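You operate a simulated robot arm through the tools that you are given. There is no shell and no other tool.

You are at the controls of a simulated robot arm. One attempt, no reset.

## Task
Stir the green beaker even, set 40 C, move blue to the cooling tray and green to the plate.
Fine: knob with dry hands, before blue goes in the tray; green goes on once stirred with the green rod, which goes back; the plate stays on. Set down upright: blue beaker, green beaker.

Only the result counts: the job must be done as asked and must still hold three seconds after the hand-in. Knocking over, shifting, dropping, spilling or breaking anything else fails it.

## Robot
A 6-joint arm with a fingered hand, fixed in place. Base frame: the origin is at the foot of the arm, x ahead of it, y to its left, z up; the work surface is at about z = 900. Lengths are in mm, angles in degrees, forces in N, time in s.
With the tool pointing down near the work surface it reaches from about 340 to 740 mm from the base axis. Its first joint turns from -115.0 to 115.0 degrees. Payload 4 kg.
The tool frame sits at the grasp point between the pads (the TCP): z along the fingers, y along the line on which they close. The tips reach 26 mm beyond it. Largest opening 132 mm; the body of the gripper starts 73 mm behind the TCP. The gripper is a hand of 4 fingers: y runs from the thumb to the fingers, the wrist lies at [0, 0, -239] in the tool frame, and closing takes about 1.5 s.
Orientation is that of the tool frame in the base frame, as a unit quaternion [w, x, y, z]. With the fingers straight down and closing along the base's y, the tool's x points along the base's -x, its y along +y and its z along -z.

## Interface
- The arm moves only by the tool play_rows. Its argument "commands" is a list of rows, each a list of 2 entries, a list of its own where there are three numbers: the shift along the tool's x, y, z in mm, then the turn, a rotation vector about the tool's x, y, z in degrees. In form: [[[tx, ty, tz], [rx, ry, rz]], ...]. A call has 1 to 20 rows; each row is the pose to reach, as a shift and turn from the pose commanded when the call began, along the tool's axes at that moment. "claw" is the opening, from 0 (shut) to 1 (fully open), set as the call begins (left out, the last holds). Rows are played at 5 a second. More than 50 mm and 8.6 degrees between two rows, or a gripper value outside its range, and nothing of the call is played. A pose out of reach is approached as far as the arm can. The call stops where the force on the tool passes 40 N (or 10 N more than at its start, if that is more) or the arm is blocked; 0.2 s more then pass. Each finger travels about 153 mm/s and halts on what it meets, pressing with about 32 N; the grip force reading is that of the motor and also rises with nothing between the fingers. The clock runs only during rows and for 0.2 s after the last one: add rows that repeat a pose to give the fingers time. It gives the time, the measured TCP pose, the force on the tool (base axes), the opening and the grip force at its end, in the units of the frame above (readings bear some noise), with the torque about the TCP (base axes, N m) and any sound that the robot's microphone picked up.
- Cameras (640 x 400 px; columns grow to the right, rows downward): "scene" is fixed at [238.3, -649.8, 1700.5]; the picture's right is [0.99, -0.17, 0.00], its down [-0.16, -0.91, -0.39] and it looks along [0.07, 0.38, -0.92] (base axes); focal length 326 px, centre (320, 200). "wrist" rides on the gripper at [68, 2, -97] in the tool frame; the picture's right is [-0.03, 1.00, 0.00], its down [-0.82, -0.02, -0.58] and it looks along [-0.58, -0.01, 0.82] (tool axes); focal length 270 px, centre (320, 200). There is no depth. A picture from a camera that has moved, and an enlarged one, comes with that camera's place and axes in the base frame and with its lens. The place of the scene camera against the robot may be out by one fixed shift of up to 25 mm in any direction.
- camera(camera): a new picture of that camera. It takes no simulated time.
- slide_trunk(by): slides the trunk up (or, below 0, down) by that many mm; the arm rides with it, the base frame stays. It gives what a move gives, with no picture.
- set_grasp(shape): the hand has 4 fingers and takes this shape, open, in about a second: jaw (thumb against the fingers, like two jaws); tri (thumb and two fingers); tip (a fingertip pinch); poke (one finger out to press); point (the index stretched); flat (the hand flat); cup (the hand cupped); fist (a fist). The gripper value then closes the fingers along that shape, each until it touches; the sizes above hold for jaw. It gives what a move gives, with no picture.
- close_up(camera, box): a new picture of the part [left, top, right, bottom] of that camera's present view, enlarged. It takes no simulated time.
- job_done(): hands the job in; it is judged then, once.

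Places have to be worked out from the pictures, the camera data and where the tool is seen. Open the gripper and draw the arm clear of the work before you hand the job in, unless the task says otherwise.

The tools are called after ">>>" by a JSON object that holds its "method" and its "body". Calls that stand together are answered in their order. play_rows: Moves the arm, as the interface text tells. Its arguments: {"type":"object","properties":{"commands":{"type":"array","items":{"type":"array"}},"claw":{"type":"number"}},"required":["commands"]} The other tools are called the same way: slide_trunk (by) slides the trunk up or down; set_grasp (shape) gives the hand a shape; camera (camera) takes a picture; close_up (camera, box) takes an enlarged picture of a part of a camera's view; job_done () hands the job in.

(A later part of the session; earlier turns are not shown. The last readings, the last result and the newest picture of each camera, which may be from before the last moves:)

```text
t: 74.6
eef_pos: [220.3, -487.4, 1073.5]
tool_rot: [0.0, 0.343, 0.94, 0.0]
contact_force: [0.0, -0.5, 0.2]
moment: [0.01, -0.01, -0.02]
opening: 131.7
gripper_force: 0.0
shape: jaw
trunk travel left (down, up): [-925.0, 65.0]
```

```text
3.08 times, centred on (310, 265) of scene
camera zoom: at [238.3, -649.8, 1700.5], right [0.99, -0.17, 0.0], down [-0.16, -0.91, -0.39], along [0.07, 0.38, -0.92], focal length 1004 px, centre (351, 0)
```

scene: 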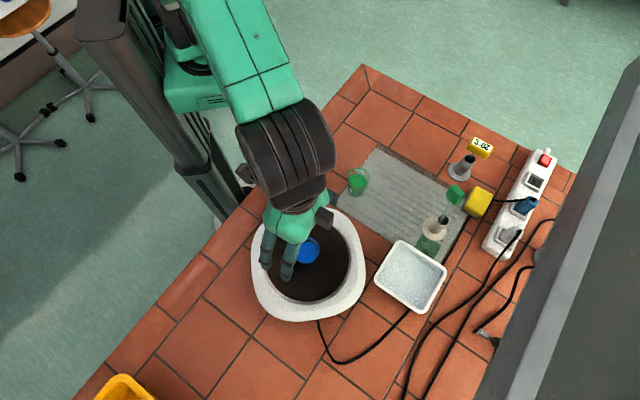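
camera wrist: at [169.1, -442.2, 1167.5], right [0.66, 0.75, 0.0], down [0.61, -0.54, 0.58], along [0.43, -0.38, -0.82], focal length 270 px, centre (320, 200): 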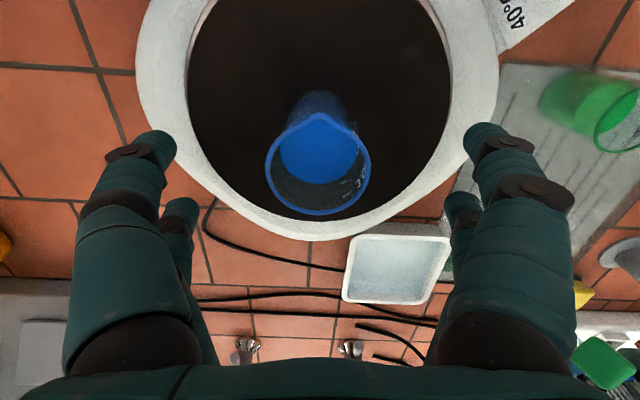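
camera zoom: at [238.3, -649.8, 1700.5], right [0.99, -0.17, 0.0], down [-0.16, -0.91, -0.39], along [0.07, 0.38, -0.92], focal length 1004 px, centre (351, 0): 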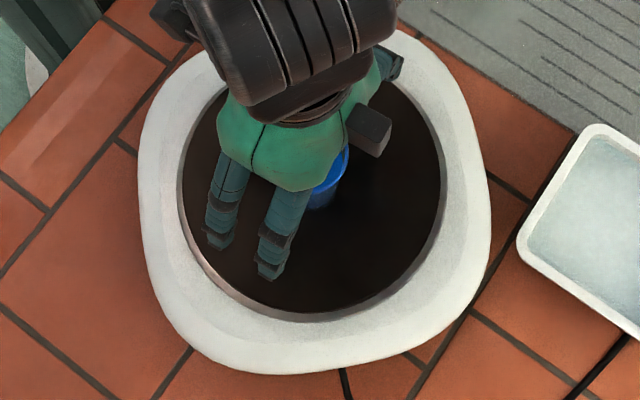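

The rim is now centred between the fingers (top z ≈ 1043). I descend to grip the upper body and close.

>>> {"method": "play_rows", "body": {"commands": [[[0, 0, 20], [0, 0, 0]], [[0, 0, 40], [0, 0, 0]], [[0, 0, 58], [0, 0, 0]], [[0, 0, 68], [0, 0, 0]], [[0, 0, 68], [0, 0, 0]]]}}

>>> {"method": "play_rows", "body": {"commands": [[[0, 0, 0], [0, 0, 0]], [[0, 0, 0], [0, 0, 0]], [[0, 0, 0], [0, 0, 0]], [[0, 0, 0], [0, 0, 0]], [[0, 0, 0], [0, 0, 0]], [[0, 0, 0], [0, 0, 0]]], "claw": 0.25}}

>>> {"method": "camera", "body": {"camera": "wrist"}}

```text
t: 75.8
eef_pos: [221.0, -485.6, 1005.5]
tool_rot: [0.0, 0.341, 0.94, 0.0]
contact_force: [-0.2, -0.4, -0.5]
moment: [0.02, 0.0, 0.03]
opening: 131.9
gripper_force: 0.0
shape: jaw
trunk travel left (down, up): [-925.0, 65.0]
```

```text
t: 77.2
eef_pos: [220.9, -486.0, 1005.4]
tool_rot: [0.0, 0.342, 0.94, 0.0]
contact_force: [0.2, 0.9, 0.1]
moment: [0.03, -0.01, 0.02]
opening: 34.6
gripper_force: 0.2
shape: jaw
trunk travel left (down, up): [-925.0, 65.0]
```

```text
taken
camera wrist: at [170.0, -441.3, 1100.9], right [0.66, 0.75, 0.0], down [0.61, -0.54, 0.58], along [0.43, -0.38, -0.82], focal length 270 px, centre (320, 200)
```

wrist: 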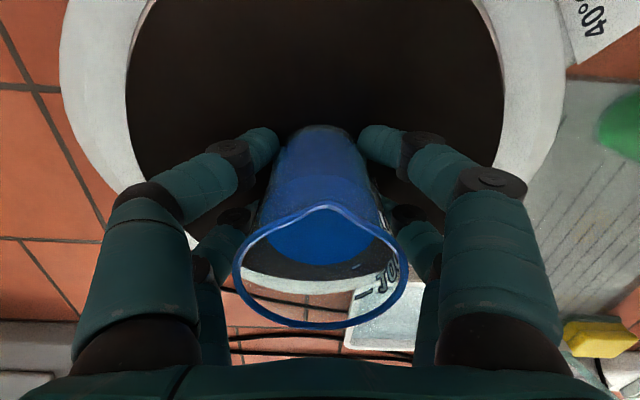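

No contact yet at 34.6 mm, since the finger pairs straddle the cylinder off-axis. I close further.

>>> {"method": "play_rows", "body": {"commands": [[[0, 0, 0], [0, 0, 0]], [[0, 0, 0], [0, 0, 0]], [[0, 0, 0], [0, 0, 0]], [[0, 0, 0], [0, 0, 0]], [[0, 0, 0], [0, 0, 0]]], "claw": 0.1}}

>>> {"method": "camera", "body": {"camera": "wrist"}}

>>> {"method": "close_up", "body": {"camera": "scene", "box": [240, 200, 380, 330]}}

```text
t: 78.4
eef_pos: [221.9, -487.1, 1005.7]
tool_rot: [0.0, 0.342, 0.94, 0.0]
contact_force: [-0.8, -0.2, 0.8]
moment: [0.01, -0.02, 0.0]
opening: 28.2
gripper_force: 32.1
shape: jaw
trunk travel left (down, up): [-925.0, 65.0]
```

```text
taken
camera wrist: at [170.1, -441.4, 1100.8], right [0.66, 0.75, 0.0], down [0.61, -0.54, 0.58], along [0.43, -0.38, -0.82], focal length 270 px, centre (320, 200)
```

wrist: 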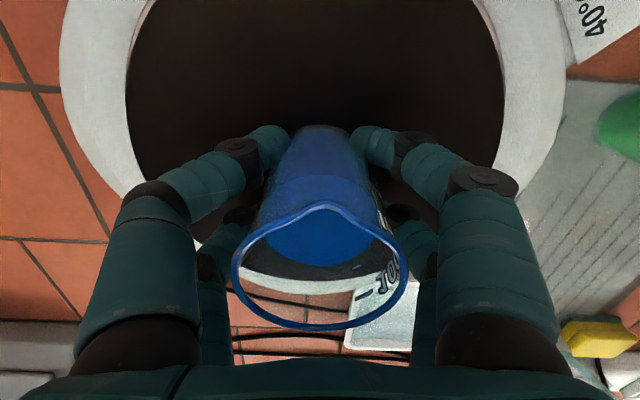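

```text
3.08 times, centred on (310, 265) of scene
camera zoom: at [238.3, -649.8, 1700.5], right [0.99, -0.17, 0.0], down [-0.16, -0.91, -0.39], along [0.07, 0.38, -0.92], focal length 1004 px, centre (351, 0)
```

zoom: 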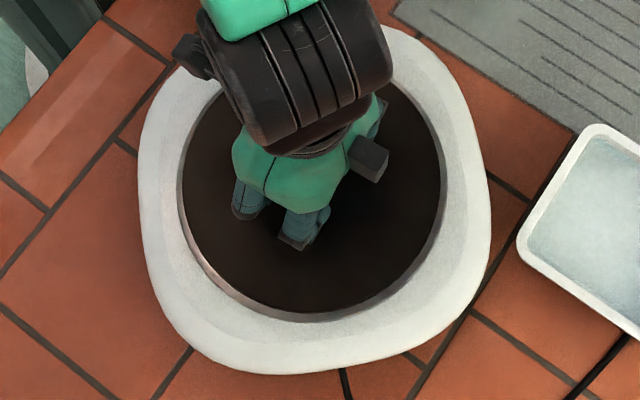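

The beaker is gripped and hasn't shifted. I lift 30 mm slowly and check that it comes up level.

>>> {"method": "play_rows", "body": {"commands": [[[0, 0, -5], [0, 0, 0]], [[0, 0, -12], [0, 0, 0]], [[0, 0, -20], [0, 0, 0]], [[0, 0, -30], [0, 0, 0]], [[0, 0, -30], [0, 0, 0]]]}}

>>> {"method": "camera", "body": {"camera": "wrist"}}

>>> {"method": "close_up", "body": {"camera": "scene", "box": [240, 200, 380, 330]}}

```text
t: 79.6
eef_pos: [222.1, -488.7, 1036.3]
tool_rot: [0.0, 0.342, 0.94, 0.0]
contact_force: [0.1, 0.2, -2.0]
moment: [-0.03, 0.0, 0.05]
opening: 28.0
gripper_force: 31.9
shape: jaw
trunk travel left (down, up): [-925.0, 65.0]
```

```text
taken
camera wrist: at [170.4, -443.2, 1131.1], right [0.66, 0.75, 0.0], down [0.61, -0.54, 0.58], along [0.43, -0.38, -0.82], focal length 270 px, centre (320, 200)
```

wrist: 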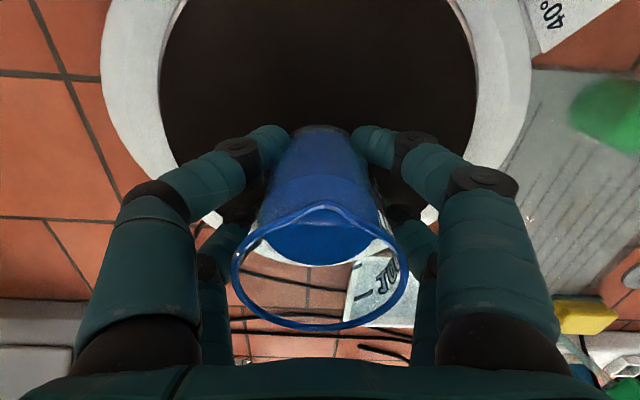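

```text
3.08 times, centred on (310, 265) of scene
camera zoom: at [238.3, -649.8, 1700.5], right [0.99, -0.17, 0.0], down [-0.16, -0.91, -0.39], along [0.07, 0.38, -0.92], focal length 1004 px, centre (351, 0)
```

zoom: 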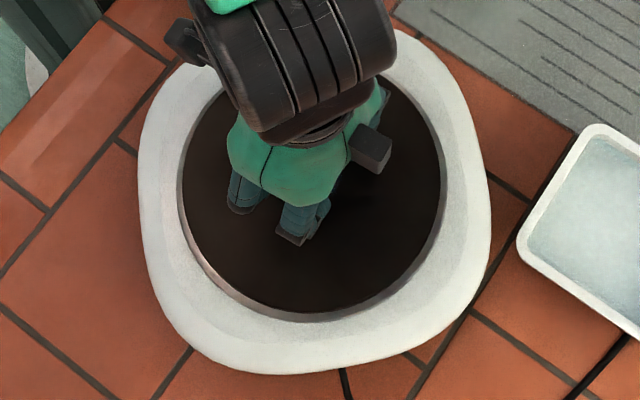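

The blue beaker is up and level. The tray's centre comes out at about (445, -562) from two cameras; I raise a bit more and carry it there smoothly.

>>> {"method": "play_rows", "body": {"commands": [[[-5, 2, -12], [0, 0, 0]], [[-17, 7, -24], [0, 0, 0]], [[-34, 14, -30], [0, 0, 0]], [[-54, 22, -30], [0, 0, 0]], [[-75, 30, -30], [0, 0, 0]], [[-96, 38, -30], [0, 0, 0]], [[-117, 46, -30], [0, 0, 0]], [[-138, 55, -30], [0, 0, 0]], [[-158, 63, -30], [0, 0, 0]], [[-178, 71, -30], [0, 0, 0]], [[-196, 78, -30], [0, 0, 0]], [[-210, 83, -30], [0, 0, 0]], [[-217, 86, -30], [0, 0, 0]], [[-218.8, 87, -30], [0, 0, 0]], [[-218.8, 87, -30], [0, 0, 0]]]}}

>>> {"method": "camera", "body": {"camera": "wrist"}}

>>> {"method": "camera", "body": {"camera": "scene"}}

>>> {"method": "close_up", "body": {"camera": "scene", "box": [350, 200, 480, 330]}}

```text
t: 82.8
eef_pos: [445.0, -561.5, 1063.3]
tool_rot: [-0.001, 0.342, 0.94, 0.0]
contact_force: [0.2, 0.2, -2.1]
moment: [0.01, 0.0, -0.02]
opening: 28.0
gripper_force: 31.9
shape: jaw
trunk travel left (down, up): [-925.0, 65.0]
```

```text
taken
camera wrist: at [393.8, -516.6, 1159.5], right [0.66, 0.75, 0.0], down [0.61, -0.54, 0.58], along [0.43, -0.38, -0.82], focal length 270 px, centre (320, 200)
```

wrist: 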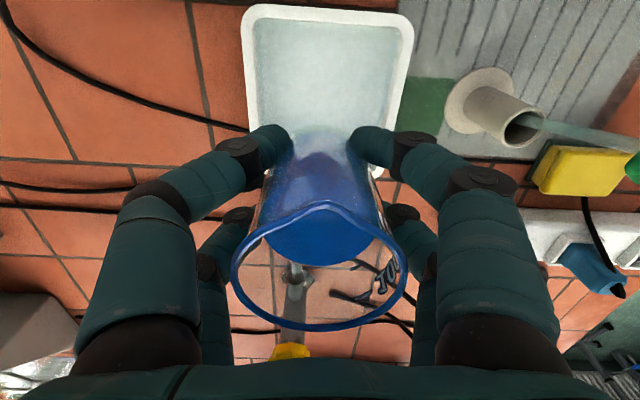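

```text
taken
```

scene: 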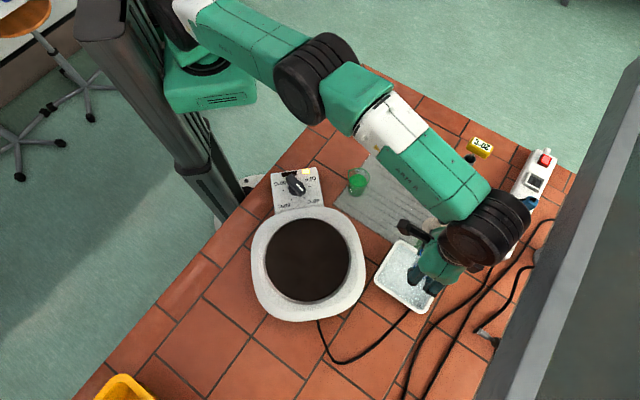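

```text
3.08 times, centred on (415, 265) of scene
camera zoom: at [238.3, -649.8, 1700.5], right [0.99, -0.17, 0.0], down [-0.16, -0.91, -0.39], along [0.07, 0.38, -0.92], focal length 1004 px, centre (28, 0)
```

zoom: 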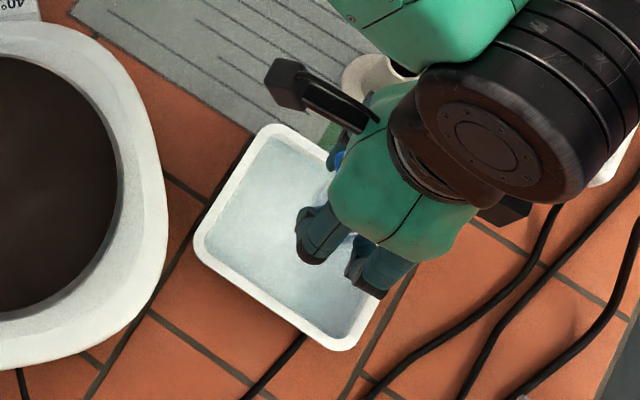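

The tray's centre is about 7 mm to tool +y and 5 mm nearer than the TCP. I correct that and lower the beaker to about 15 mm above the tray floor.

>>> {"method": "play_rows", "body": {"commands": [[[2, 3, 5], [0, 0, 0]], [[4, 6, 20], [0, 0, 0]], [[4, 6, 38], [0, 0, 0]], [[4, 6, 56], [0, 0, 0]], [[4, 6, 74], [0, 0, 0]], [[4, 6, 88], [0, 0, 0]], [[4, 6, 94], [0, 0, 0]], [[4, 6, 94], [0, 0, 0]]]}}

>>> {"method": "camera", "body": {"camera": "wrist"}}

>>> {"method": "close_up", "body": {"camera": "scene", "box": [350, 200, 480, 330]}}

```text
t: 84.6
eef_pos: [445.8, -554.0, 969.7]
tool_rot: [0.0, 0.342, 0.94, 0.0]
contact_force: [0.4, -0.9, -1.1]
moment: [0.0, 0.0, -0.01]
opening: 27.8
gripper_force: 31.8
shape: jaw
trunk travel left (down, up): [-925.0, 65.0]
```

```text
taken
camera wrist: at [394.4, -509.2, 1065.6], right [0.66, 0.75, 0.0], down [0.61, -0.54, 0.58], along [0.43, -0.38, -0.82], focal length 270 px, centre (320, 200)
```

wrist: 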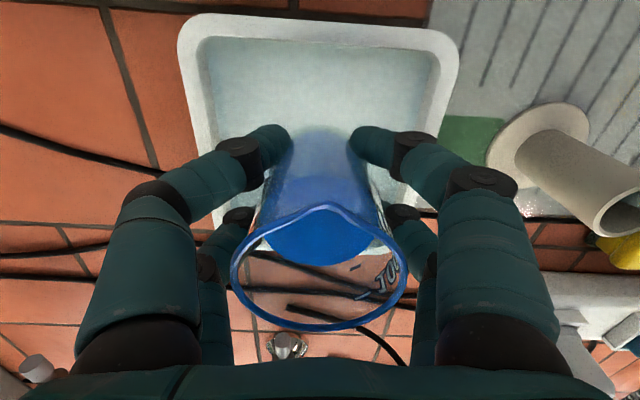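

```text
3.08 times, centred on (415, 265) of scene
camera zoom: at [238.3, -649.8, 1700.5], right [0.99, -0.17, 0.0], down [-0.16, -0.91, -0.39], along [0.07, 0.38, -0.92], focal length 1004 px, centre (28, 0)
```

zoom: 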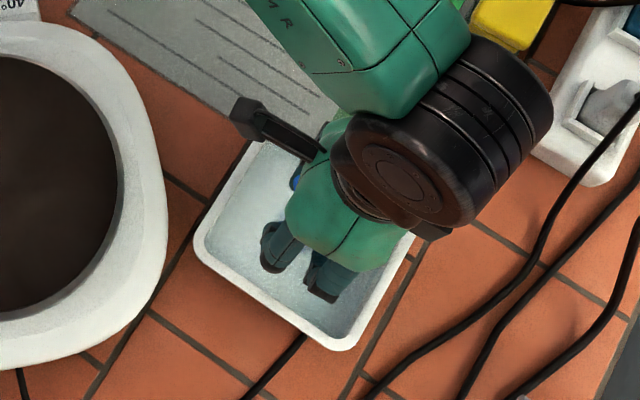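

The beaker is centred in the tray. I lower further in small steps, looking for touch-down.

>>> {"method": "play_rows", "body": {"commands": [[[0, 0, 3], [0, 0, 0]], [[0, 0, 6], [0, 0, 0]], [[0, 0, 9], [0, 0, 0]], [[0, 0, 9], [0, 0, 0]]]}}

>>> {"method": "play_rows", "body": {"commands": [[[0, 0, 1], [0, 0, 0]], [[0, 0, 2], [0, 0, 0]], [[0, 0, 3], [0, 0, 0]], [[0, 0, 3], [0, 0, 0]]]}}

```text
t: 85.6
eef_pos: [446.4, -555.5, 961.3]
tool_rot: [0.001, 0.342, 0.94, 0.0]
contact_force: [-0.5, -0.7, -1.1]
moment: [0.0, 0.02, -0.04]
opening: 27.9
gripper_force: 31.9
shape: jaw
trunk travel left (down, up): [-925.0, 65.0]
```

```text
t: 86.6
eef_pos: [445.7, -554.6, 959.0]
tool_rot: [0.0, 0.343, 0.939, 0.0]
contact_force: [-0.5, -0.8, -0.9]
moment: [-0.02, 0.02, 0.01]
opening: 27.6
gripper_force: 32.5
shape: jaw
trunk travel left (down, up): [-925.0, 65.0]
```

No touch yet at TCP z ≈ 958; the load is still about 1 N of weight. I continue down.

>>> {"method": "play_rows", "body": {"commands": [[[0, 0, 1], [0, 0, 0]], [[0, 0, 2], [0, 0, 0]], [[0, 0, 3], [0, 0, 0]], [[0, 0, 3], [0, 0, 0]]]}}

>>> {"method": "play_rows", "body": {"commands": [[[0, 0, 1], [0, 0, 0]], [[0, 0, 2], [0, 0, 0]], [[0, 0, 2], [0, 0, 0]]]}}

```text
t: 87.6
eef_pos: [444.9, -554.1, 955.5]
tool_rot: [0.001, 0.343, 0.939, 0.0]
contact_force: [-0.5, 0.4, -2.9]
moment: [0.01, -0.02, 0.0]
opening: 27.7
gripper_force: 31.8
shape: jaw
trunk travel left (down, up): [-925.0, 65.0]
```

```text
t: 88.4
eef_pos: [445.4, -554.1, 952.6]
tool_rot: [0.0, 0.342, 0.94, 0.0]
contact_force: [0.0, -0.6, -2.1]
moment: [0.03, -0.01, 0.01]
opening: 27.9
gripper_force: 31.5
shape: jaw
trunk travel left (down, up): [-925.0, 65.0]
```

Still hanging free; I continue 2 mm at a time.

>>> {"method": "play_rows", "body": {"commands": [[[0, 0, 1], [0, 0, 0]], [[0, 0, 2], [0, 0, 0]], [[0, 0, 2], [0, 0, 0]]]}}

>>> {"method": "play_rows", "body": {"commands": [[[0, 0, 1], [0, 0, 0]], [[0, 0, 2], [0, 0, 0]], [[0, 0, 2], [0, 0, 0]]]}}

>>> {"method": "camera", "body": {"camera": "wrist"}}

```text
t: 89.2
eef_pos: [446.0, -553.2, 951.1]
tool_rot: [0.0, 0.342, 0.94, -0.001]
contact_force: [-0.1, -0.6, -1.5]
moment: [-0.02, -0.02, 0.01]
opening: 27.8
gripper_force: 31.9
shape: jaw
trunk travel left (down, up): [-925.0, 65.0]
```

```text
t: 90.0
eef_pos: [445.2, -554.4, 949.7]
tool_rot: [0.001, 0.342, 0.94, 0.001]
contact_force: [-0.3, -0.2, -1.2]
moment: [0.01, 0.02, 0.02]
opening: 27.6
gripper_force: 31.6
shape: jaw
trunk travel left (down, up): [-925.0, 65.0]
```

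```text
taken
camera wrist: at [394.9, -508.6, 1044.8], right [0.66, 0.75, 0.0], down [0.61, -0.54, 0.58], along [0.43, -0.38, -0.82], focal length 270 px, centre (320, 200)
```

wrist: 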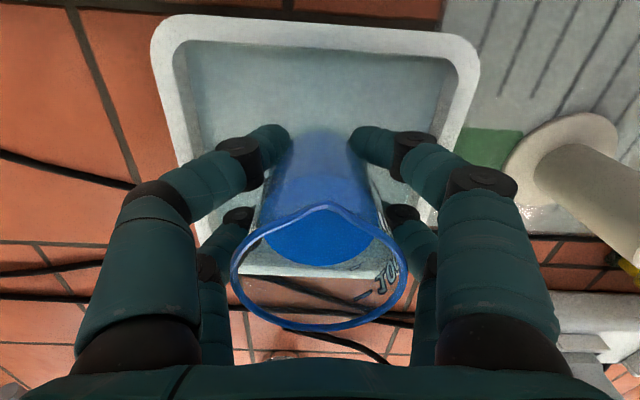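

Still free at TCP z ≈ 948. I keep stepping down.

>>> {"method": "play_rows", "body": {"commands": [[[0, 0, 1], [0, 0, 0]], [[0, 0, 2], [0, 0, 0]], [[0, 0, 2], [0, 0, 0]]]}}

>>> {"method": "play_rows", "body": {"commands": [[[0, 0, 1], [0, 0, 0]], [[0, 0, 2], [0, 0, 0]], [[0, 0, 2], [0, 0, 0]]]}}

```text
t: 90.8
eef_pos: [445.3, -554.3, 947.6]
tool_rot: [0.0, 0.342, 0.94, 0.0]
contact_force: [-0.9, -0.1, -1.4]
moment: [0.03, 0.0, 0.02]
opening: 27.7
gripper_force: 32.0
shape: jaw
trunk travel left (down, up): [-925.0, 65.0]
```

```text
t: 91.6
eef_pos: [445.5, -553.3, 945.8]
tool_rot: [0.0, 0.342, 0.94, 0.0]
contact_force: [-0.2, 0.2, -1.6]
moment: [0.01, 0.01, 0.02]
opening: 27.8
gripper_force: 31.9
shape: jaw
trunk travel left (down, up): [-925.0, 65.0]
```

>>> {"method": "play_rows", "body": {"commands": [[[0, 0, 1], [0, 0, 0]], [[0, 0, 2], [0, 0, 0]], [[0, 0, 2], [0, 0, 0]]]}}

>>> {"method": "play_rows", "body": {"commands": [[[0, 0, 1], [0, 0, 0]], [[0, 0, 2], [0, 0, 0]], [[0, 0, 2], [0, 0, 0]]]}}

>>> {"method": "camera", "body": {"camera": "wrist"}}

>>> {"method": "close_up", "body": {"camera": "wrist", "box": [240, 80, 400, 220]}}

```text
t: 92.4
eef_pos: [446.5, -554.1, 943.4]
tool_rot: [-0.001, 0.342, 0.94, -0.001]
contact_force: [0.0, -0.1, -0.6]
moment: [0.0, -0.02, 0.02]
opening: 27.7
gripper_force: 31.8
shape: jaw
trunk travel left (down, up): [-925.0, 65.0]
```

```text
t: 93.2
eef_pos: [445.7, -553.8, 940.4]
tool_rot: [0.0, 0.342, 0.94, 0.0]
contact_force: [0.2, 0.5, -0.6]
moment: [0.01, -0.02, 0.02]
opening: 27.8
gripper_force: 32.5
shape: jaw
trunk travel left (down, up): [-925.0, 65.0]
```

```text
taken
camera wrist: at [395.0, -509.0, 1036.6], right [0.66, 0.75, 0.0], down [0.61, -0.54, 0.58], along [0.43, -0.38, -0.82], focal length 270 px, centre (320, 200)
```

wrist: 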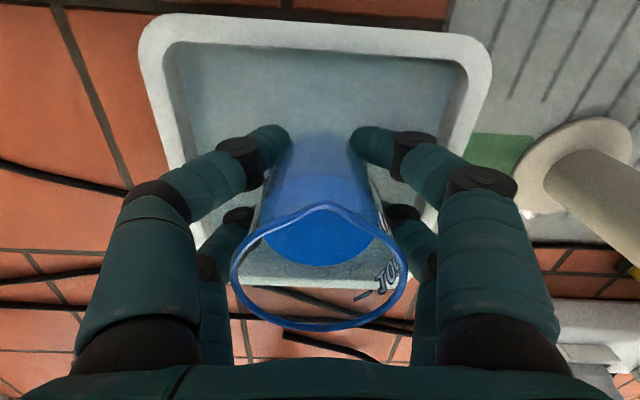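

```text
2.86 times, centred on (320, 150) of wrist
camera zoom: at [395.0, -509.0, 1036.6], right [0.66, 0.75, 0.0], down [0.61, -0.54, 0.58], along [0.43, -0.38, -0.82], focal length 772 px, centre (320, 343)
```

zoom: 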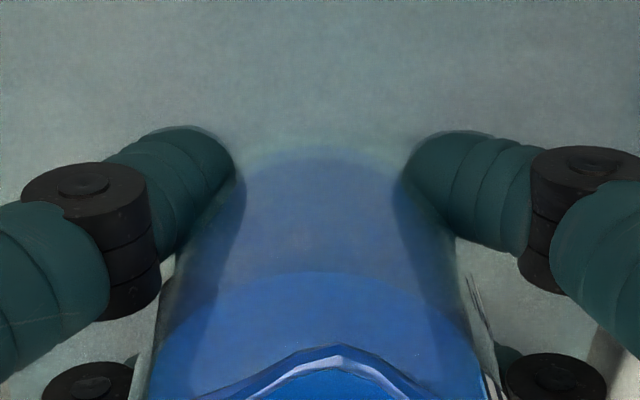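

The beaker's base seems only about 27 mm below the TCP, so touch-down should come near TCP z 933. I continue in 1–2 mm steps.

>>> {"method": "play_rows", "body": {"commands": [[[0, 0, 1], [0, 0, 0]], [[0, 0, 2], [0, 0, 0]], [[0, 0, 3], [0, 0, 0]], [[0, 0, 3], [0, 0, 0]]]}}

>>> {"method": "play_rows", "body": {"commands": [[[0, 0, 1], [0, 0, 0]], [[0, 0, 2], [0, 0, 0]], [[0, 0, 2], [0, 0, 0]]]}}

```text
t: 94.2
eef_pos: [446.0, -554.5, 938.6]
tool_rot: [0.0, 0.342, 0.94, 0.0]
contact_force: [-0.2, -0.3, -1.3]
moment: [-0.04, -0.03, -0.06]
opening: 28.0
gripper_force: 32.6
shape: jaw
trunk travel left (down, up): [-925.0, 65.0]
```

```text
t: 95.0
eef_pos: [445.9, -554.8, 935.9]
tool_rot: [0.0, 0.342, 0.94, 0.0]
contact_force: [1.2, -0.2, -2.1]
moment: [0.02, 0.01, 0.0]
opening: 27.8
gripper_force: 31.8
shape: jaw
trunk travel left (down, up): [-925.0, 65.0]
```

>>> {"method": "play_rows", "body": {"commands": [[[0, 0, 1], [0, 0, 0]], [[0, 0, 2], [0, 0, 0]], [[0, 0, 2], [0, 0, 0]]]}}

>>> {"method": "play_rows", "body": {"commands": [[[0, 0, 1], [0, 0, 0]], [[0, 0, 1], [0, 0, 0]]]}}

>>> {"method": "camera", "body": {"camera": "wrist"}}

```text
t: 95.8
eef_pos: [445.0, -553.2, 934.6]
tool_rot: [0.0, 0.342, 0.94, 0.0]
contact_force: [0.2, -0.4, -1.3]
moment: [0.02, -0.03, -0.01]
opening: 27.8
gripper_force: 31.9
shape: jaw
trunk travel left (down, up): [-925.0, 65.0]
```

```text
t: 96.4
eef_pos: [446.9, -553.1, 931.8]
tool_rot: [0.0, 0.342, 0.94, 0.001]
contact_force: [-0.1, -0.7, -1.1]
moment: [-0.03, 0.02, 0.0]
opening: 28.3
gripper_force: 31.9
shape: jaw
trunk travel left (down, up): [-925.0, 65.0]
```

```text
taken
camera wrist: at [395.2, -508.4, 1028.0], right [0.66, 0.75, 0.0], down [0.61, -0.54, 0.58], along [0.43, -0.38, -0.82], focal length 270 px, centre (320, 200)
```

wrist: 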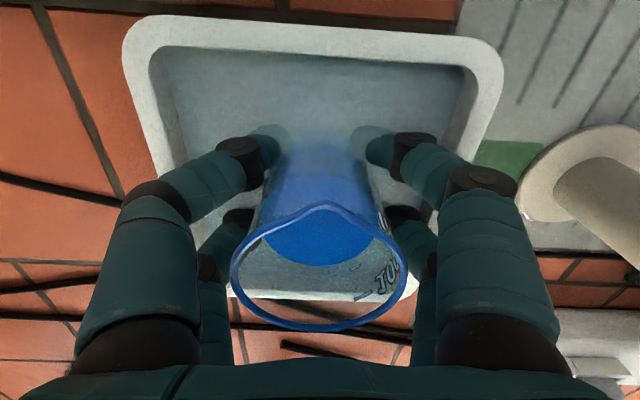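

The tips and the beaker base are now in the water, still no floor contact. I go on 1 mm at a time.

>>> {"method": "play_rows", "body": {"commands": [[[0, 0, 1], [0, 0, 0]], [[0, 0, 1], [0, 0, 0]]]}}

>>> {"method": "play_rows", "body": {"commands": [[[0, 0, 1], [0, 0, 0]], [[0, 0, 1], [0, 0, 0]]]}}

>>> {"method": "play_rows", "body": {"commands": [[[0, 0, 1], [0, 0, 0]], [[0, 0, 1], [0, 0, 0]]]}}

```text
t: 97.0
eef_pos: [444.5, -554.3, 931.2]
tool_rot: [0.001, 0.342, 0.94, 0.0]
contact_force: [0.0, 0.3, -1.1]
moment: [0.01, 0.01, -0.01]
opening: 27.7
gripper_force: 32.2
shape: jaw
trunk travel left (down, up): [-925.0, 65.0]
```

```text
t: 97.6
eef_pos: [445.6, -552.9, 930.8]
tool_rot: [0.0, 0.342, 0.94, 0.0]
contact_force: [-0.2, 0.2, -1.1]
moment: [0.02, 0.01, 0.0]
opening: 28.1
gripper_force: 32.5
shape: jaw
trunk travel left (down, up): [-925.0, 65.0]
```

```text
t: 98.2
eef_pos: [446.6, -553.9, 931.2]
tool_rot: [0.0, 0.342, 0.94, 0.0]
contact_force: [0.9, -0.4, 1.2]
moment: [0.01, 0.03, -0.03]
opening: 27.6
gripper_force: 32.1
shape: jaw
trunk travel left (down, up): [-925.0, 65.0]
```

The measured height has stopped at about 931 and the force turned positive, so contact is beginning. One more mm to confirm.

>>> {"method": "play_rows", "body": {"commands": [[[0, 0, 1], [0, 0, 0]], [[0, 0, 1], [0, 0, 0]]]}}

```text
t: 98.8
eef_pos: [445.8, -553.4, 930.9]
tool_rot: [0.001, 0.342, 0.94, 0.001]
contact_force: [-0.3, -2.3, 6.8]
moment: [-0.06, 0.07, -0.02]
opening: 27.7
gripper_force: 31.9
shape: jaw
trunk travel left (down, up): [-925.0, 65.0]
```

It has touched down (6.8 N). I ease up 1 mm and open to about 62 mm, within the tray walls.

>>> {"method": "play_rows", "body": {"commands": [[[0, 0, -1], [0, 0, 0]], [[0, 0, -1], [0, 0, 0]]]}}

>>> {"method": "play_rows", "body": {"commands": [[[0, 0, 0], [0, 0, 0]], [[0, 0, 0], [0, 0, 0]], [[0, 0, 0], [0, 0, 0]], [[0, 0, 0], [0, 0, 0]]], "claw": 0.48}}

>>> {"method": "camera", "body": {"camera": "wrist"}}

```text
t: 99.4
eef_pos: [445.9, -553.2, 931.2]
tool_rot: [0.0, 0.342, 0.94, 0.0]
contact_force: [-0.5, -2.6, 5.3]
moment: [-0.08, 0.0, -0.03]
opening: 27.6
gripper_force: 32.2
shape: jaw
trunk travel left (down, up): [-925.0, 65.0]
```

```text
t: 100.4
eef_pos: [443.6, -554.7, 930.9]
tool_rot: [0.0, 0.342, 0.94, 0.001]
contact_force: [-11.0, -11.4, 2.7]
moment: [0.05, -0.05, 0.02]
opening: 55.2
gripper_force: 0.0
shape: jaw
trunk travel left (down, up): [-925.0, 65.0]
```

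```text
taken
camera wrist: at [392.9, -509.6, 1026.1], right [0.66, 0.75, 0.0], down [0.61, -0.54, 0.58], along [0.43, -0.38, -0.82], focal length 270 px, centre (320, 200)
```

wrist: 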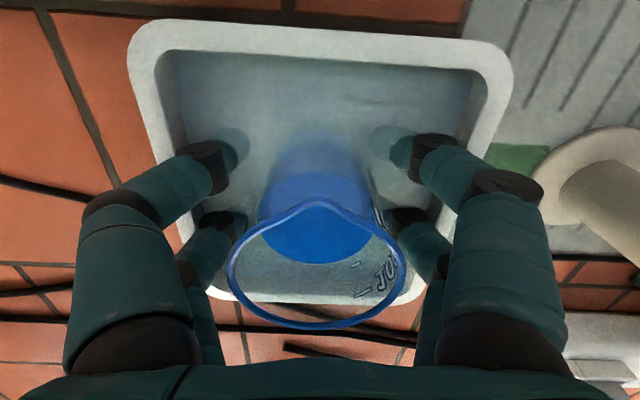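

The fingers are clear of the beaker, but the side force (about 16 N) shows the right-hand fingers pressing on the tray wall. I narrow the opening slightly at once.

>>> {"method": "play_rows", "body": {"commands": [[[0, 0, 0], [0, 0, 0]], [[0, 0, 0], [0, 0, 0]], [[0, 0, 0], [0, 0, 0]]], "claw": 0.37}}

>>> {"method": "camera", "body": {"camera": "wrist"}}

>>> {"method": "close_up", "body": {"camera": "scene", "box": [350, 200, 480, 330]}}

```text
t: 101.2
eef_pos: [444.0, -553.0, 932.1]
tool_rot: [0.001, 0.342, 0.94, 0.0]
contact_force: [-9.2, -6.2, 4.7]
moment: [0.18, -0.21, 0.04]
opening: 45.6
gripper_force: 0.1
shape: jaw
trunk travel left (down, up): [-925.0, 65.0]
```

```text
taken
camera wrist: at [394.0, -508.4, 1026.5], right [0.66, 0.75, 0.0], down [0.61, -0.54, 0.58], along [0.43, -0.38, -0.82], focal length 270 px, centre (320, 200)
```

wrist: 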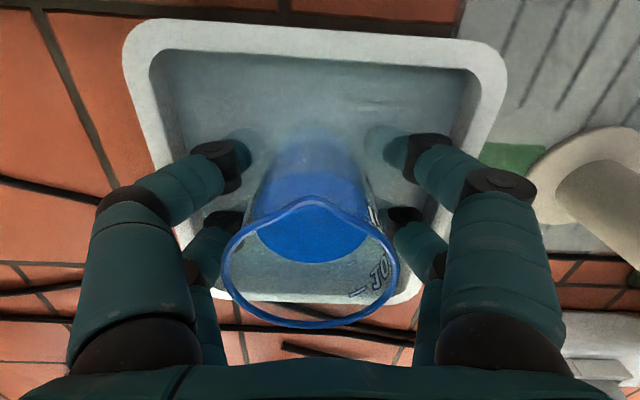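

```text
3.08 times, centred on (415, 265) of scene
camera zoom: at [238.3, -649.8, 1700.5], right [0.99, -0.17, 0.0], down [-0.16, -0.91, -0.39], along [0.07, 0.38, -0.92], focal length 1004 px, centre (28, 0)
```

zoom: 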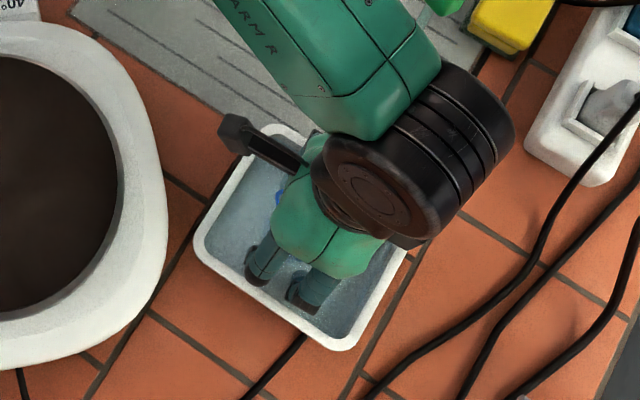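

A side force of about 11 N remains, and the fingers are low near the floor. I raise 4 mm to see whether it clears.

>>> {"method": "play_rows", "body": {"commands": [[[0, 0, -2], [0, 0, 0]], [[0, 0, -4], [0, 0, 0]], [[0, 0, -4], [0, 0, 0]]]}}

>>> {"method": "camera", "body": {"camera": "wrist"}}

```text
t: 102.0
eef_pos: [445.9, -555.2, 935.0]
tool_rot: [0.0, 0.341, 0.94, 0.0]
contact_force: [-4.4, -3.6, -0.5]
moment: [-0.03, -0.01, -0.02]
opening: 46.3
gripper_force: 0.0
shape: jaw
trunk travel left (down, up): [-925.0, 65.0]
```

```text
taken
camera wrist: at [394.3, -509.1, 1030.0], right [0.66, 0.75, 0.0], down [0.61, -0.54, 0.58], along [0.43, -0.38, -0.82], focal length 270 px, centre (320, 200)
```

wrist: 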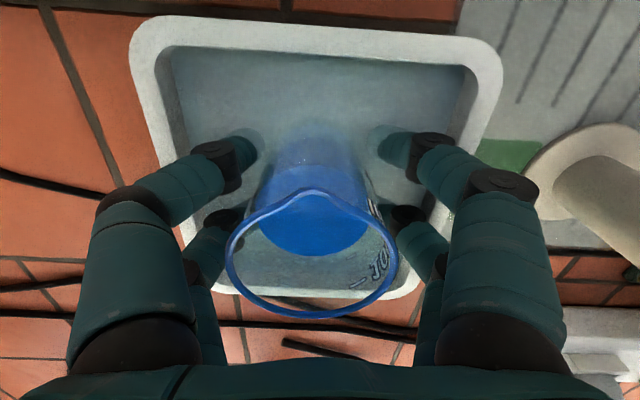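

The beaker stays standing on the tray floor as the hand rises, and the side force is fading. The right knuckles look close to the wall, so I shift 1.5 mm away while rising further.

>>> {"method": "play_rows", "body": {"commands": [[[0, -1, -3], [0, 0, 0]], [[0, -1.5, -7], [0, 0, 0]], [[0, -1.5, -7], [0, 0, 0]]]}}

>>> {"method": "camera", "body": {"camera": "wrist"}}

```text
t: 102.8
eef_pos: [446.0, -555.4, 941.4]
tool_rot: [0.0, 0.342, 0.94, 0.0]
contact_force: [-0.1, -1.5, 0.8]
moment: [0.03, -0.05, -0.06]
opening: 48.4
gripper_force: 0.0
shape: jaw
trunk travel left (down, up): [-925.0, 65.0]
```

```text
taken
camera wrist: at [394.0, -509.6, 1037.0], right [0.66, 0.75, 0.0], down [0.61, -0.54, 0.58], along [0.43, -0.38, -0.82], focal length 270 px, centre (320, 200)
```

wrist: 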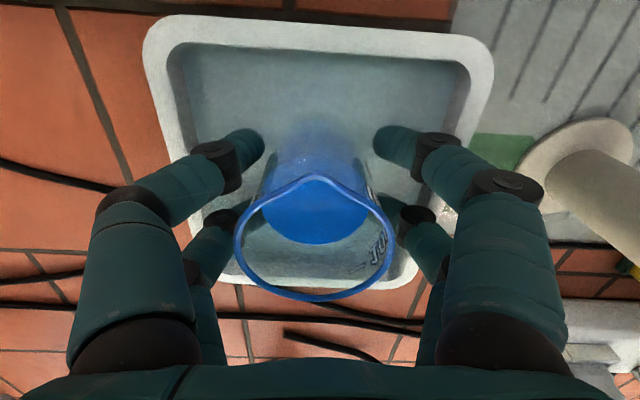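

The side force is gone and the fingers are even on both sides of the beaker. I rise 12 mm, then open wider and continue up.

>>> {"method": "play_rows", "body": {"commands": [[[0, 0, -6], [0, 0, 0]], [[0, 0, -12], [0, 0, 0]], [[0, 0, -12], [0, 0, 0]]]}}

>>> {"method": "play_rows", "body": {"commands": [[[0, 0, -3], [0, 0, 0]], [[0, 0, -6], [0, 0, 0]], [[0, 0, -12], [0, 0, 0]], [[0, 0, -25], [0, 0, 0]], [[0, 0, -45], [0, 0, 0]], [[0, 0, -70], [0, 0, 0]], [[0, 0, -100], [0, 0, 0]], [[0, 0, -130], [0, 0, 0]], [[0, 0, -130], [0, 0, 0]]], "claw": 0.5}}

>>> {"method": "camera", "body": {"camera": "wrist"}}

>>> {"method": "close_up", "body": {"camera": "scene", "box": [350, 200, 480, 330]}}

```text
t: 103.6
eef_pos: [444.3, -554.5, 953.4]
tool_rot: [0.0, 0.343, 0.939, 0.0]
contact_force: [0.1, 0.3, -0.6]
moment: [0.01, 0.02, 0.02]
opening: 48.9
gripper_force: 0.1
shape: jaw
trunk travel left (down, up): [-925.0, 65.0]
```

```text
t: 105.6
eef_pos: [445.1, -554.8, 1083.6]
tool_rot: [-0.001, 0.342, 0.94, 0.0]
contact_force: [-0.5, 0.1, -0.7]
moment: [0.01, -0.01, -0.02]
opening: 65.4
gripper_force: 0.0
shape: jaw
trunk travel left (down, up): [-925.0, 65.0]
```

```text
taken
camera wrist: at [394.7, -509.9, 1179.9], right [0.66, 0.75, 0.0], down [0.61, -0.54, 0.58], along [0.43, -0.38, -0.82], focal length 270 px, centre (320, 200)
```

wrist: 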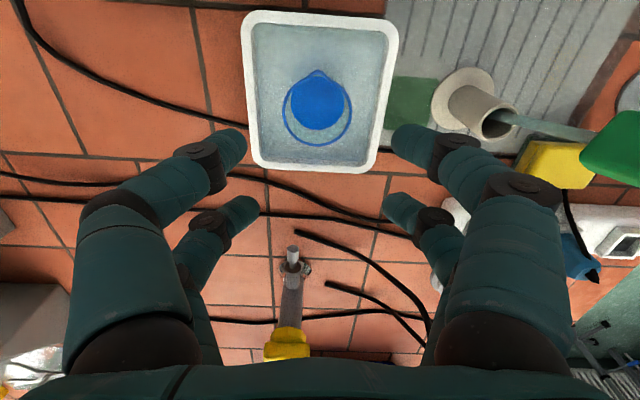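

```text
3.08 times, centred on (415, 265) of scene
camera zoom: at [238.3, -649.8, 1700.5], right [0.99, -0.17, 0.0], down [-0.16, -0.91, -0.39], along [0.07, 0.38, -0.92], focal length 1004 px, centre (28, 0)
```

zoom: 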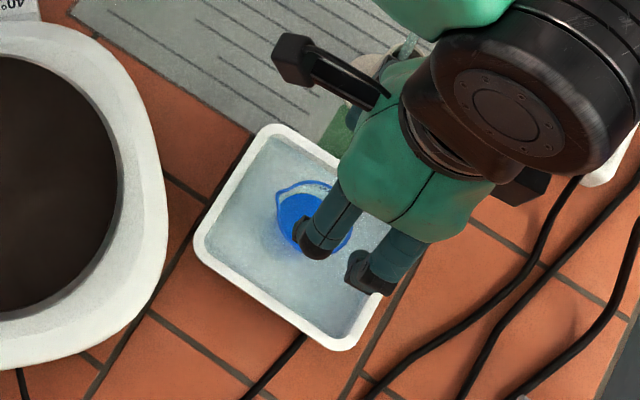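

The blue beaker stands upright in the tray and the tray hasn't moved in the scene view. Next I rise and fly over the green beaker at about (372, -311), keeping the same hand yaw.

>>> {"method": "play_rows", "body": {"commands": [[[0, 0, -30], [0, 0, 0]], [[15, 10, -60], [0, 0, 0]], [[45, 30, -75], [0, 0, 0]], [[75, 50, -75], [0, 0, 0]], [[105, 70, -75], [0, 0, 0]], [[135, 90, -75], [0, 0, 0]], [[165, 110, -75], [0, 0, 0]], [[190, 126, -75], [0, 0, 0]], [[205, 135, -75], [0, 0, 0]], [[212.5, 139.3, -75], [0, 0, 0]], [[212.5, 139.3, -75], [0, 0, 0]]], "claw": 1}}

>>> {"method": "camera", "body": {"camera": "wrist"}}

>>> {"method": "close_up", "body": {"camera": "wrist", "box": [240, 30, 440, 180]}}

>>> {"method": "camera", "body": {"camera": "scene"}}

```text
t: 108.0
eef_pos: [372.5, -312.3, 1158.3]
tool_rot: [0.0, 0.342, 0.94, 0.001]
contact_force: [0.0, 0.4, 0.3]
moment: [0.01, -0.01, 0.03]
opening: 131.8
gripper_force: 0.0
shape: jaw
trunk travel left (down, up): [-925.0, 65.0]
```

```text
taken
camera wrist: at [321.0, -267.2, 1254.0], right [0.66, 0.75, 0.0], down [0.61, -0.54, 0.58], along [0.43, -0.38, -0.82], focal length 270 px, centre (320, 200)
```

wrist: 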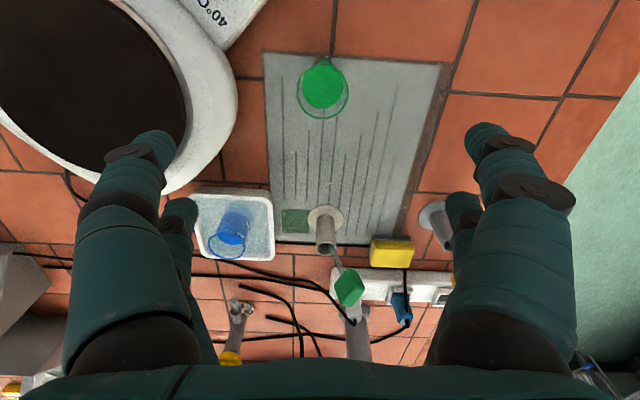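

```text
2.67 times, centred on (340, 105) of wrist
camera zoom: at [321.0, -267.2, 1254.0], right [0.66, 0.75, 0.0], down [0.61, -0.54, 0.58], along [0.43, -0.38, -0.82], focal length 721 px, centre (267, 453)
```

zoom: 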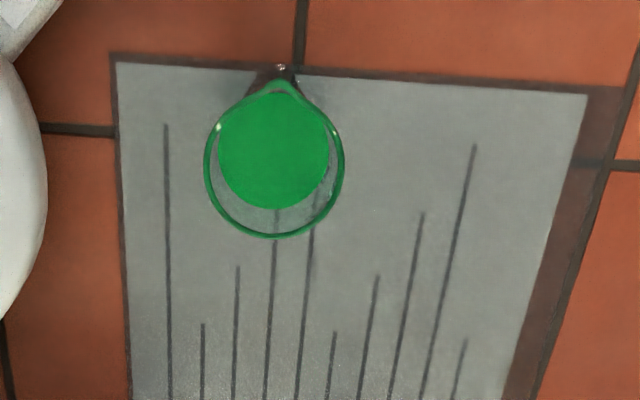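

```text
taken
```

scene: 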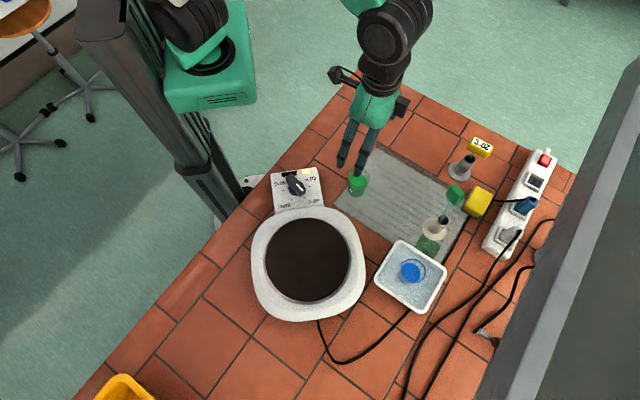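

The green liquid is uniform and its rim is about 4 mm to tool +y of the TCP. I correct and descend to just above the rim.

>>> {"method": "play_rows", "body": {"commands": [[[-0.6, 4.3, 30], [0, 0, 0]], [[-0.6, 4.3, 60], [0, 0, 0]], [[-0.6, 4.3, 90], [0, 0, 0]], [[-0.6, 4.3, 120], [0, 0, 0]], [[-0.6, 4.3, 140], [0, 0, 0]], [[-0.6, 4.3, 152], [0, 0, 0]], [[-0.6, 4.3, 152], [0, 0, 0]]]}}

>>> {"method": "camera", "body": {"camera": "wrist"}}

```text
t: 109.6
eef_pos: [374.4, -308.9, 1006.0]
tool_rot: [0.0, 0.342, 0.94, -0.001]
contact_force: [0.2, 0.2, 1.1]
moment: [-0.03, -0.01, 0.0]
opening: 131.8
gripper_force: 0.2
shape: jaw
trunk travel left (down, up): [-925.0, 65.0]
```

```text
taken
camera wrist: at [323.7, -263.8, 1101.6], right [0.66, 0.75, 0.0], down [0.61, -0.54, 0.58], along [0.43, -0.38, -0.82], focal length 270 px, centre (320, 200)
```

wrist: 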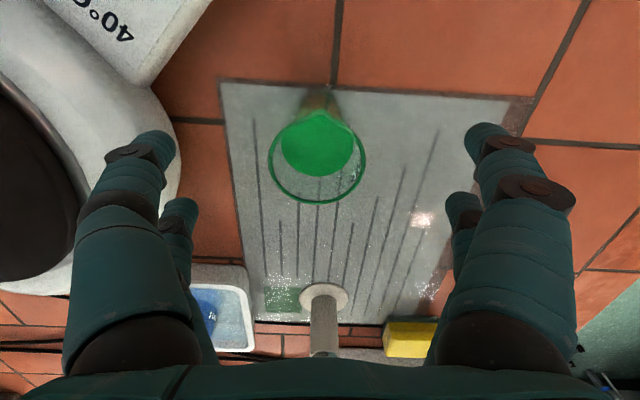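

The green rim is centred; the left fingers are close to the plate's edge when fully open, so I narrow to about 80 mm before going down to grip height.

>>> {"method": "play_rows", "body": {"commands": [[[-1.5, 0, 0], [0, 0, 0]], [[-1.5, 0, 0], [0, 0, 0]], [[-1.5, 0, 0], [0, 0, 0]]], "claw": 0.6}}

>>> {"method": "play_rows", "body": {"commands": [[[0, 0, 15], [0, 0, 0]], [[0, 0, 30], [0, 0, 0]], [[0, 0, 45], [0, 0, 0]], [[0, 0, 60], [0, 0, 0]], [[0, 0, 60], [0, 0, 0]]]}}

>>> {"method": "camera", "body": {"camera": "wrist"}}

```text
t: 110.4
eef_pos: [375.6, -310.4, 1006.7]
tool_rot: [0.0, 0.342, 0.94, 0.0]
contact_force: [1.0, 0.2, 0.5]
moment: [-0.02, -0.02, -0.02]
opening: 79.8
gripper_force: 0.1
shape: jaw
trunk travel left (down, up): [-925.0, 65.0]
```

```text
t: 111.6
eef_pos: [375.1, -309.9, 947.6]
tool_rot: [0.0, 0.342, 0.94, 0.0]
contact_force: [0.1, -0.4, 0.5]
moment: [-0.02, 0.0, -0.01]
opening: 79.8
gripper_force: 0.0
shape: jaw
trunk travel left (down, up): [-925.0, 65.0]
```

```text
taken
camera wrist: at [324.6, -265.2, 1042.0], right [0.66, 0.75, 0.0], down [0.61, -0.54, 0.58], along [0.43, -0.38, -0.82], focal length 270 px, centre (320, 200)
```

wrist: 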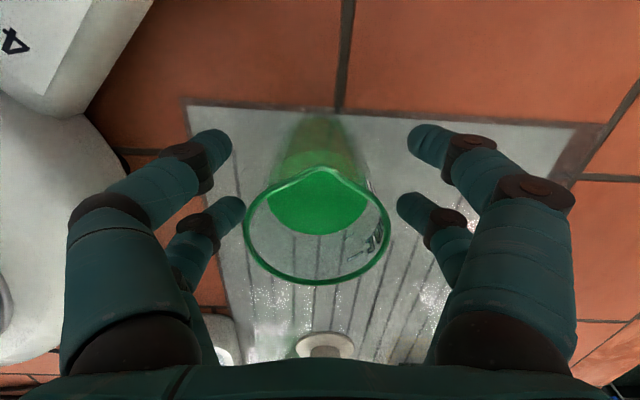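

No contact on the way down; the beaker is centred between the fingers. I close.

>>> {"method": "play_rows", "body": {"commands": [[[0, 0, 0], [0, 0, 0]], [[0, 0, 0], [0, 0, 0]], [[0, 0, 0], [0, 0, 0]], [[0, 0, 0], [0, 0, 0]], [[0, 0, 0], [0, 0, 0]], [[0, 0, 0], [0, 0, 0]]], "claw": 0.1}}

>>> {"method": "camera", "body": {"camera": "wrist"}}

```text
t: 113.0
eef_pos: [375.4, -310.8, 947.2]
tool_rot: [0.0, 0.342, 0.94, 0.0]
contact_force: [0.2, -0.1, -0.5]
moment: [-0.01, 0.03, 0.0]
opening: 28.5
gripper_force: 32.2
shape: jaw
trunk travel left (down, up): [-925.0, 65.0]
```

```text
taken
camera wrist: at [324.7, -265.3, 1042.1], right [0.66, 0.75, 0.0], down [0.61, -0.54, 0.58], along [0.43, -0.38, -0.82], focal length 270 px, centre (320, 200)
```

wrist: 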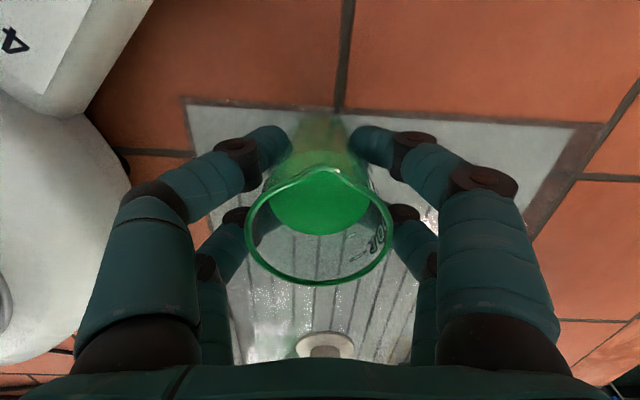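

It's gripped at 28.5 mm. I lift slowly, 40 mm, and check for slipping.

>>> {"method": "play_rows", "body": {"commands": [[[0, 0, -5], [0, 0, 0]], [[0, 0, -12], [0, 0, 0]], [[0, 0, -20], [0, 0, 0]], [[0, 0, -30], [0, 0, 0]], [[0, 0, -40], [0, 0, 0]], [[0, 0, -40], [0, 0, 0]]]}}

>>> {"method": "camera", "body": {"camera": "wrist"}}

>>> {"method": "close_up", "body": {"camera": "scene", "box": [300, 100, 430, 230]}}

```text
t: 114.4
eef_pos: [376.7, -310.1, 986.6]
tool_rot: [0.0, 0.342, 0.94, 0.0]
contact_force: [0.1, -0.1, -0.9]
moment: [-0.03, -0.01, -0.03]
opening: 29.0
gripper_force: 31.4
shape: jaw
trunk travel left (down, up): [-925.0, 65.0]
```

```text
taken
camera wrist: at [324.9, -265.3, 1081.8], right [0.66, 0.75, 0.0], down [0.61, -0.54, 0.58], along [0.43, -0.38, -0.82], focal length 270 px, centre (320, 200)
```

wrist: 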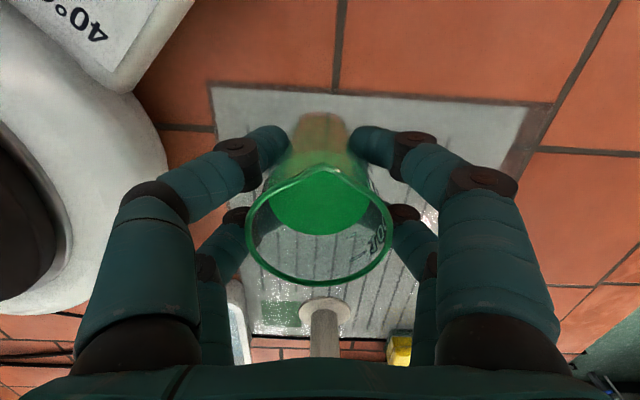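

```text
3.08 times, centred on (365, 165) of scene
camera zoom: at [238.3, -649.8, 1700.5], right [0.99, -0.17, 0.0], down [-0.16, -0.91, -0.39], along [0.07, 0.38, -0.92], focal length 1004 px, centre (182, 308)
```

zoom: 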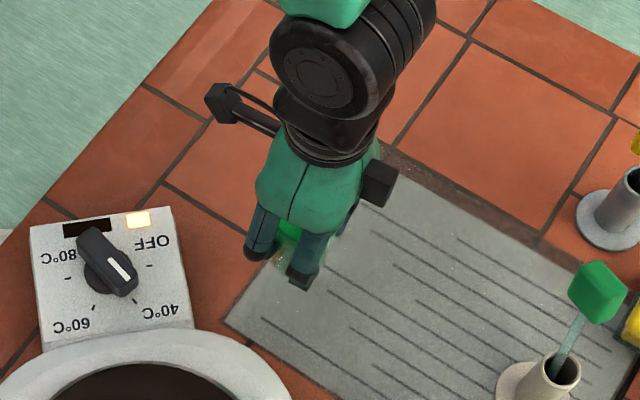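

The green beaker is held firmly and level; the panel still shows 40 °C with the light on. I raise it and carry it to the plate, near where blue stood.

>>> {"method": "play_rows", "body": {"commands": [[[0, 0, -20], [0, 0, 0]], [[0, -2, -45], [0, 0, 0]], [[0, -10, -70], [0, 0, 0]], [[1, -25, -88], [0, 0, 0]], [[1, -45, -90], [0, 0, 0]], [[2, -68, -90], [0, 0, 0]], [[2, -92, -90], [0, 0, 0]], [[3, -116, -90], [0, 0, 0]], [[3, -140, -90], [0, 0, 0]], [[4, -164, -90], [0, 0, 0]], [[4, -188, -90], [0, 0, 0]], [[4.5, -210, -90], [0, 0, 0]], [[4.8, -228, -90], [0, 0, 0]], [[4.8, -238, -90], [0, 0, 0]], [[4.8, -241.7, -90], [0, 0, 0]], [[4.8, -241.7, -90], [0, 0, 0]]]}}

>>> {"method": "camera", "body": {"camera": "wrist"}}

>>> {"method": "close_up", "body": {"camera": "scene", "box": [240, 160, 400, 330]}}

```text
t: 117.8
eef_pos: [216.7, -490.1, 1077.5]
tool_rot: [0.0, 0.342, 0.94, 0.0]
contact_force: [-0.6, -0.4, -1.9]
moment: [0.01, -0.03, -0.01]
opening: 28.6
gripper_force: 32.1
shape: jaw
trunk travel left (down, up): [-925.0, 65.0]
```

```text
taken
camera wrist: at [165.3, -446.7, 1172.4], right [0.66, 0.75, 0.0], down [0.61, -0.54, 0.58], along [0.43, -0.38, -0.82], focal length 270 px, centre (320, 200)
```

wrist: 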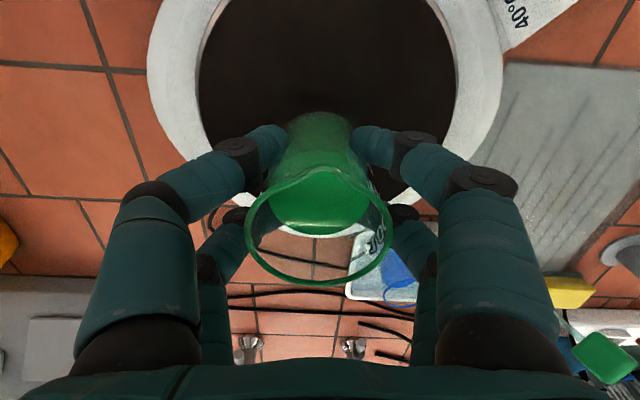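

```text
2.35 times, centred on (320, 245) of scene
camera zoom: at [238.3, -649.8, 1700.5], right [0.99, -0.17, 0.0], down [-0.16, -0.91, -0.39], along [0.07, 0.38, -0.92], focal length 768 px, centre (320, 94)
```

zoom: 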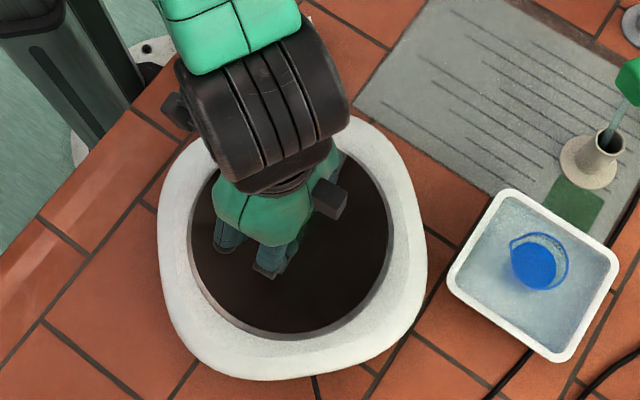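

It is over the plate. Touch-down should come near TCP z 1018, so I lower to 1030 and then step down.

>>> {"method": "play_rows", "body": {"commands": [[[0, 0, 12], [0, 0, 0]], [[0, 0, 25], [0, 0, 0]], [[0, 0, 37], [0, 0, 0]], [[0, 0, 46], [0, 0, 0]], [[0, 0, 46], [0, 0, 0]]]}}

>>> {"method": "play_rows", "body": {"commands": [[[0, 0, 1], [0, 0, 0]], [[0, 0, 2], [0, 0, 0]], [[0, 0, 3], [0, 0, 0]], [[0, 0, 4], [0, 0, 0]], [[0, 0, 4], [0, 0, 0]]]}}

>>> {"method": "play_rows", "body": {"commands": [[[0, 0, 1], [0, 0, 0]], [[0, 0, 2], [0, 0, 0]], [[0, 0, 3], [0, 0, 0]], [[0, 0, 3], [0, 0, 0]]]}}

```text
t: 119.0
eef_pos: [216.8, -491.0, 1031.3]
tool_rot: [0.0, 0.343, 0.94, 0.001]
contact_force: [0.1, 0.0, -1.3]
moment: [-0.03, -0.01, 0.01]
opening: 28.6
gripper_force: 32.4
shape: jaw
trunk travel left (down, up): [-925.0, 65.0]
```

```text
t: 120.2
eef_pos: [217.1, -492.4, 1026.6]
tool_rot: [0.0, 0.342, 0.94, 0.0]
contact_force: [0.3, -0.2, -1.6]
moment: [0.01, 0.03, 0.02]
opening: 28.4
gripper_force: 32.1
shape: jaw
trunk travel left (down, up): [-925.0, 65.0]
```

```text
t: 121.2
eef_pos: [215.8, -492.5, 1022.8]
tool_rot: [0.0, 0.342, 0.94, 0.0]
contact_force: [-0.3, 0.1, 2.5]
moment: [-0.01, 0.03, 0.0]
opening: 28.7
gripper_force: 31.9
shape: jaw
trunk travel left (down, up): [-925.0, 65.0]
```

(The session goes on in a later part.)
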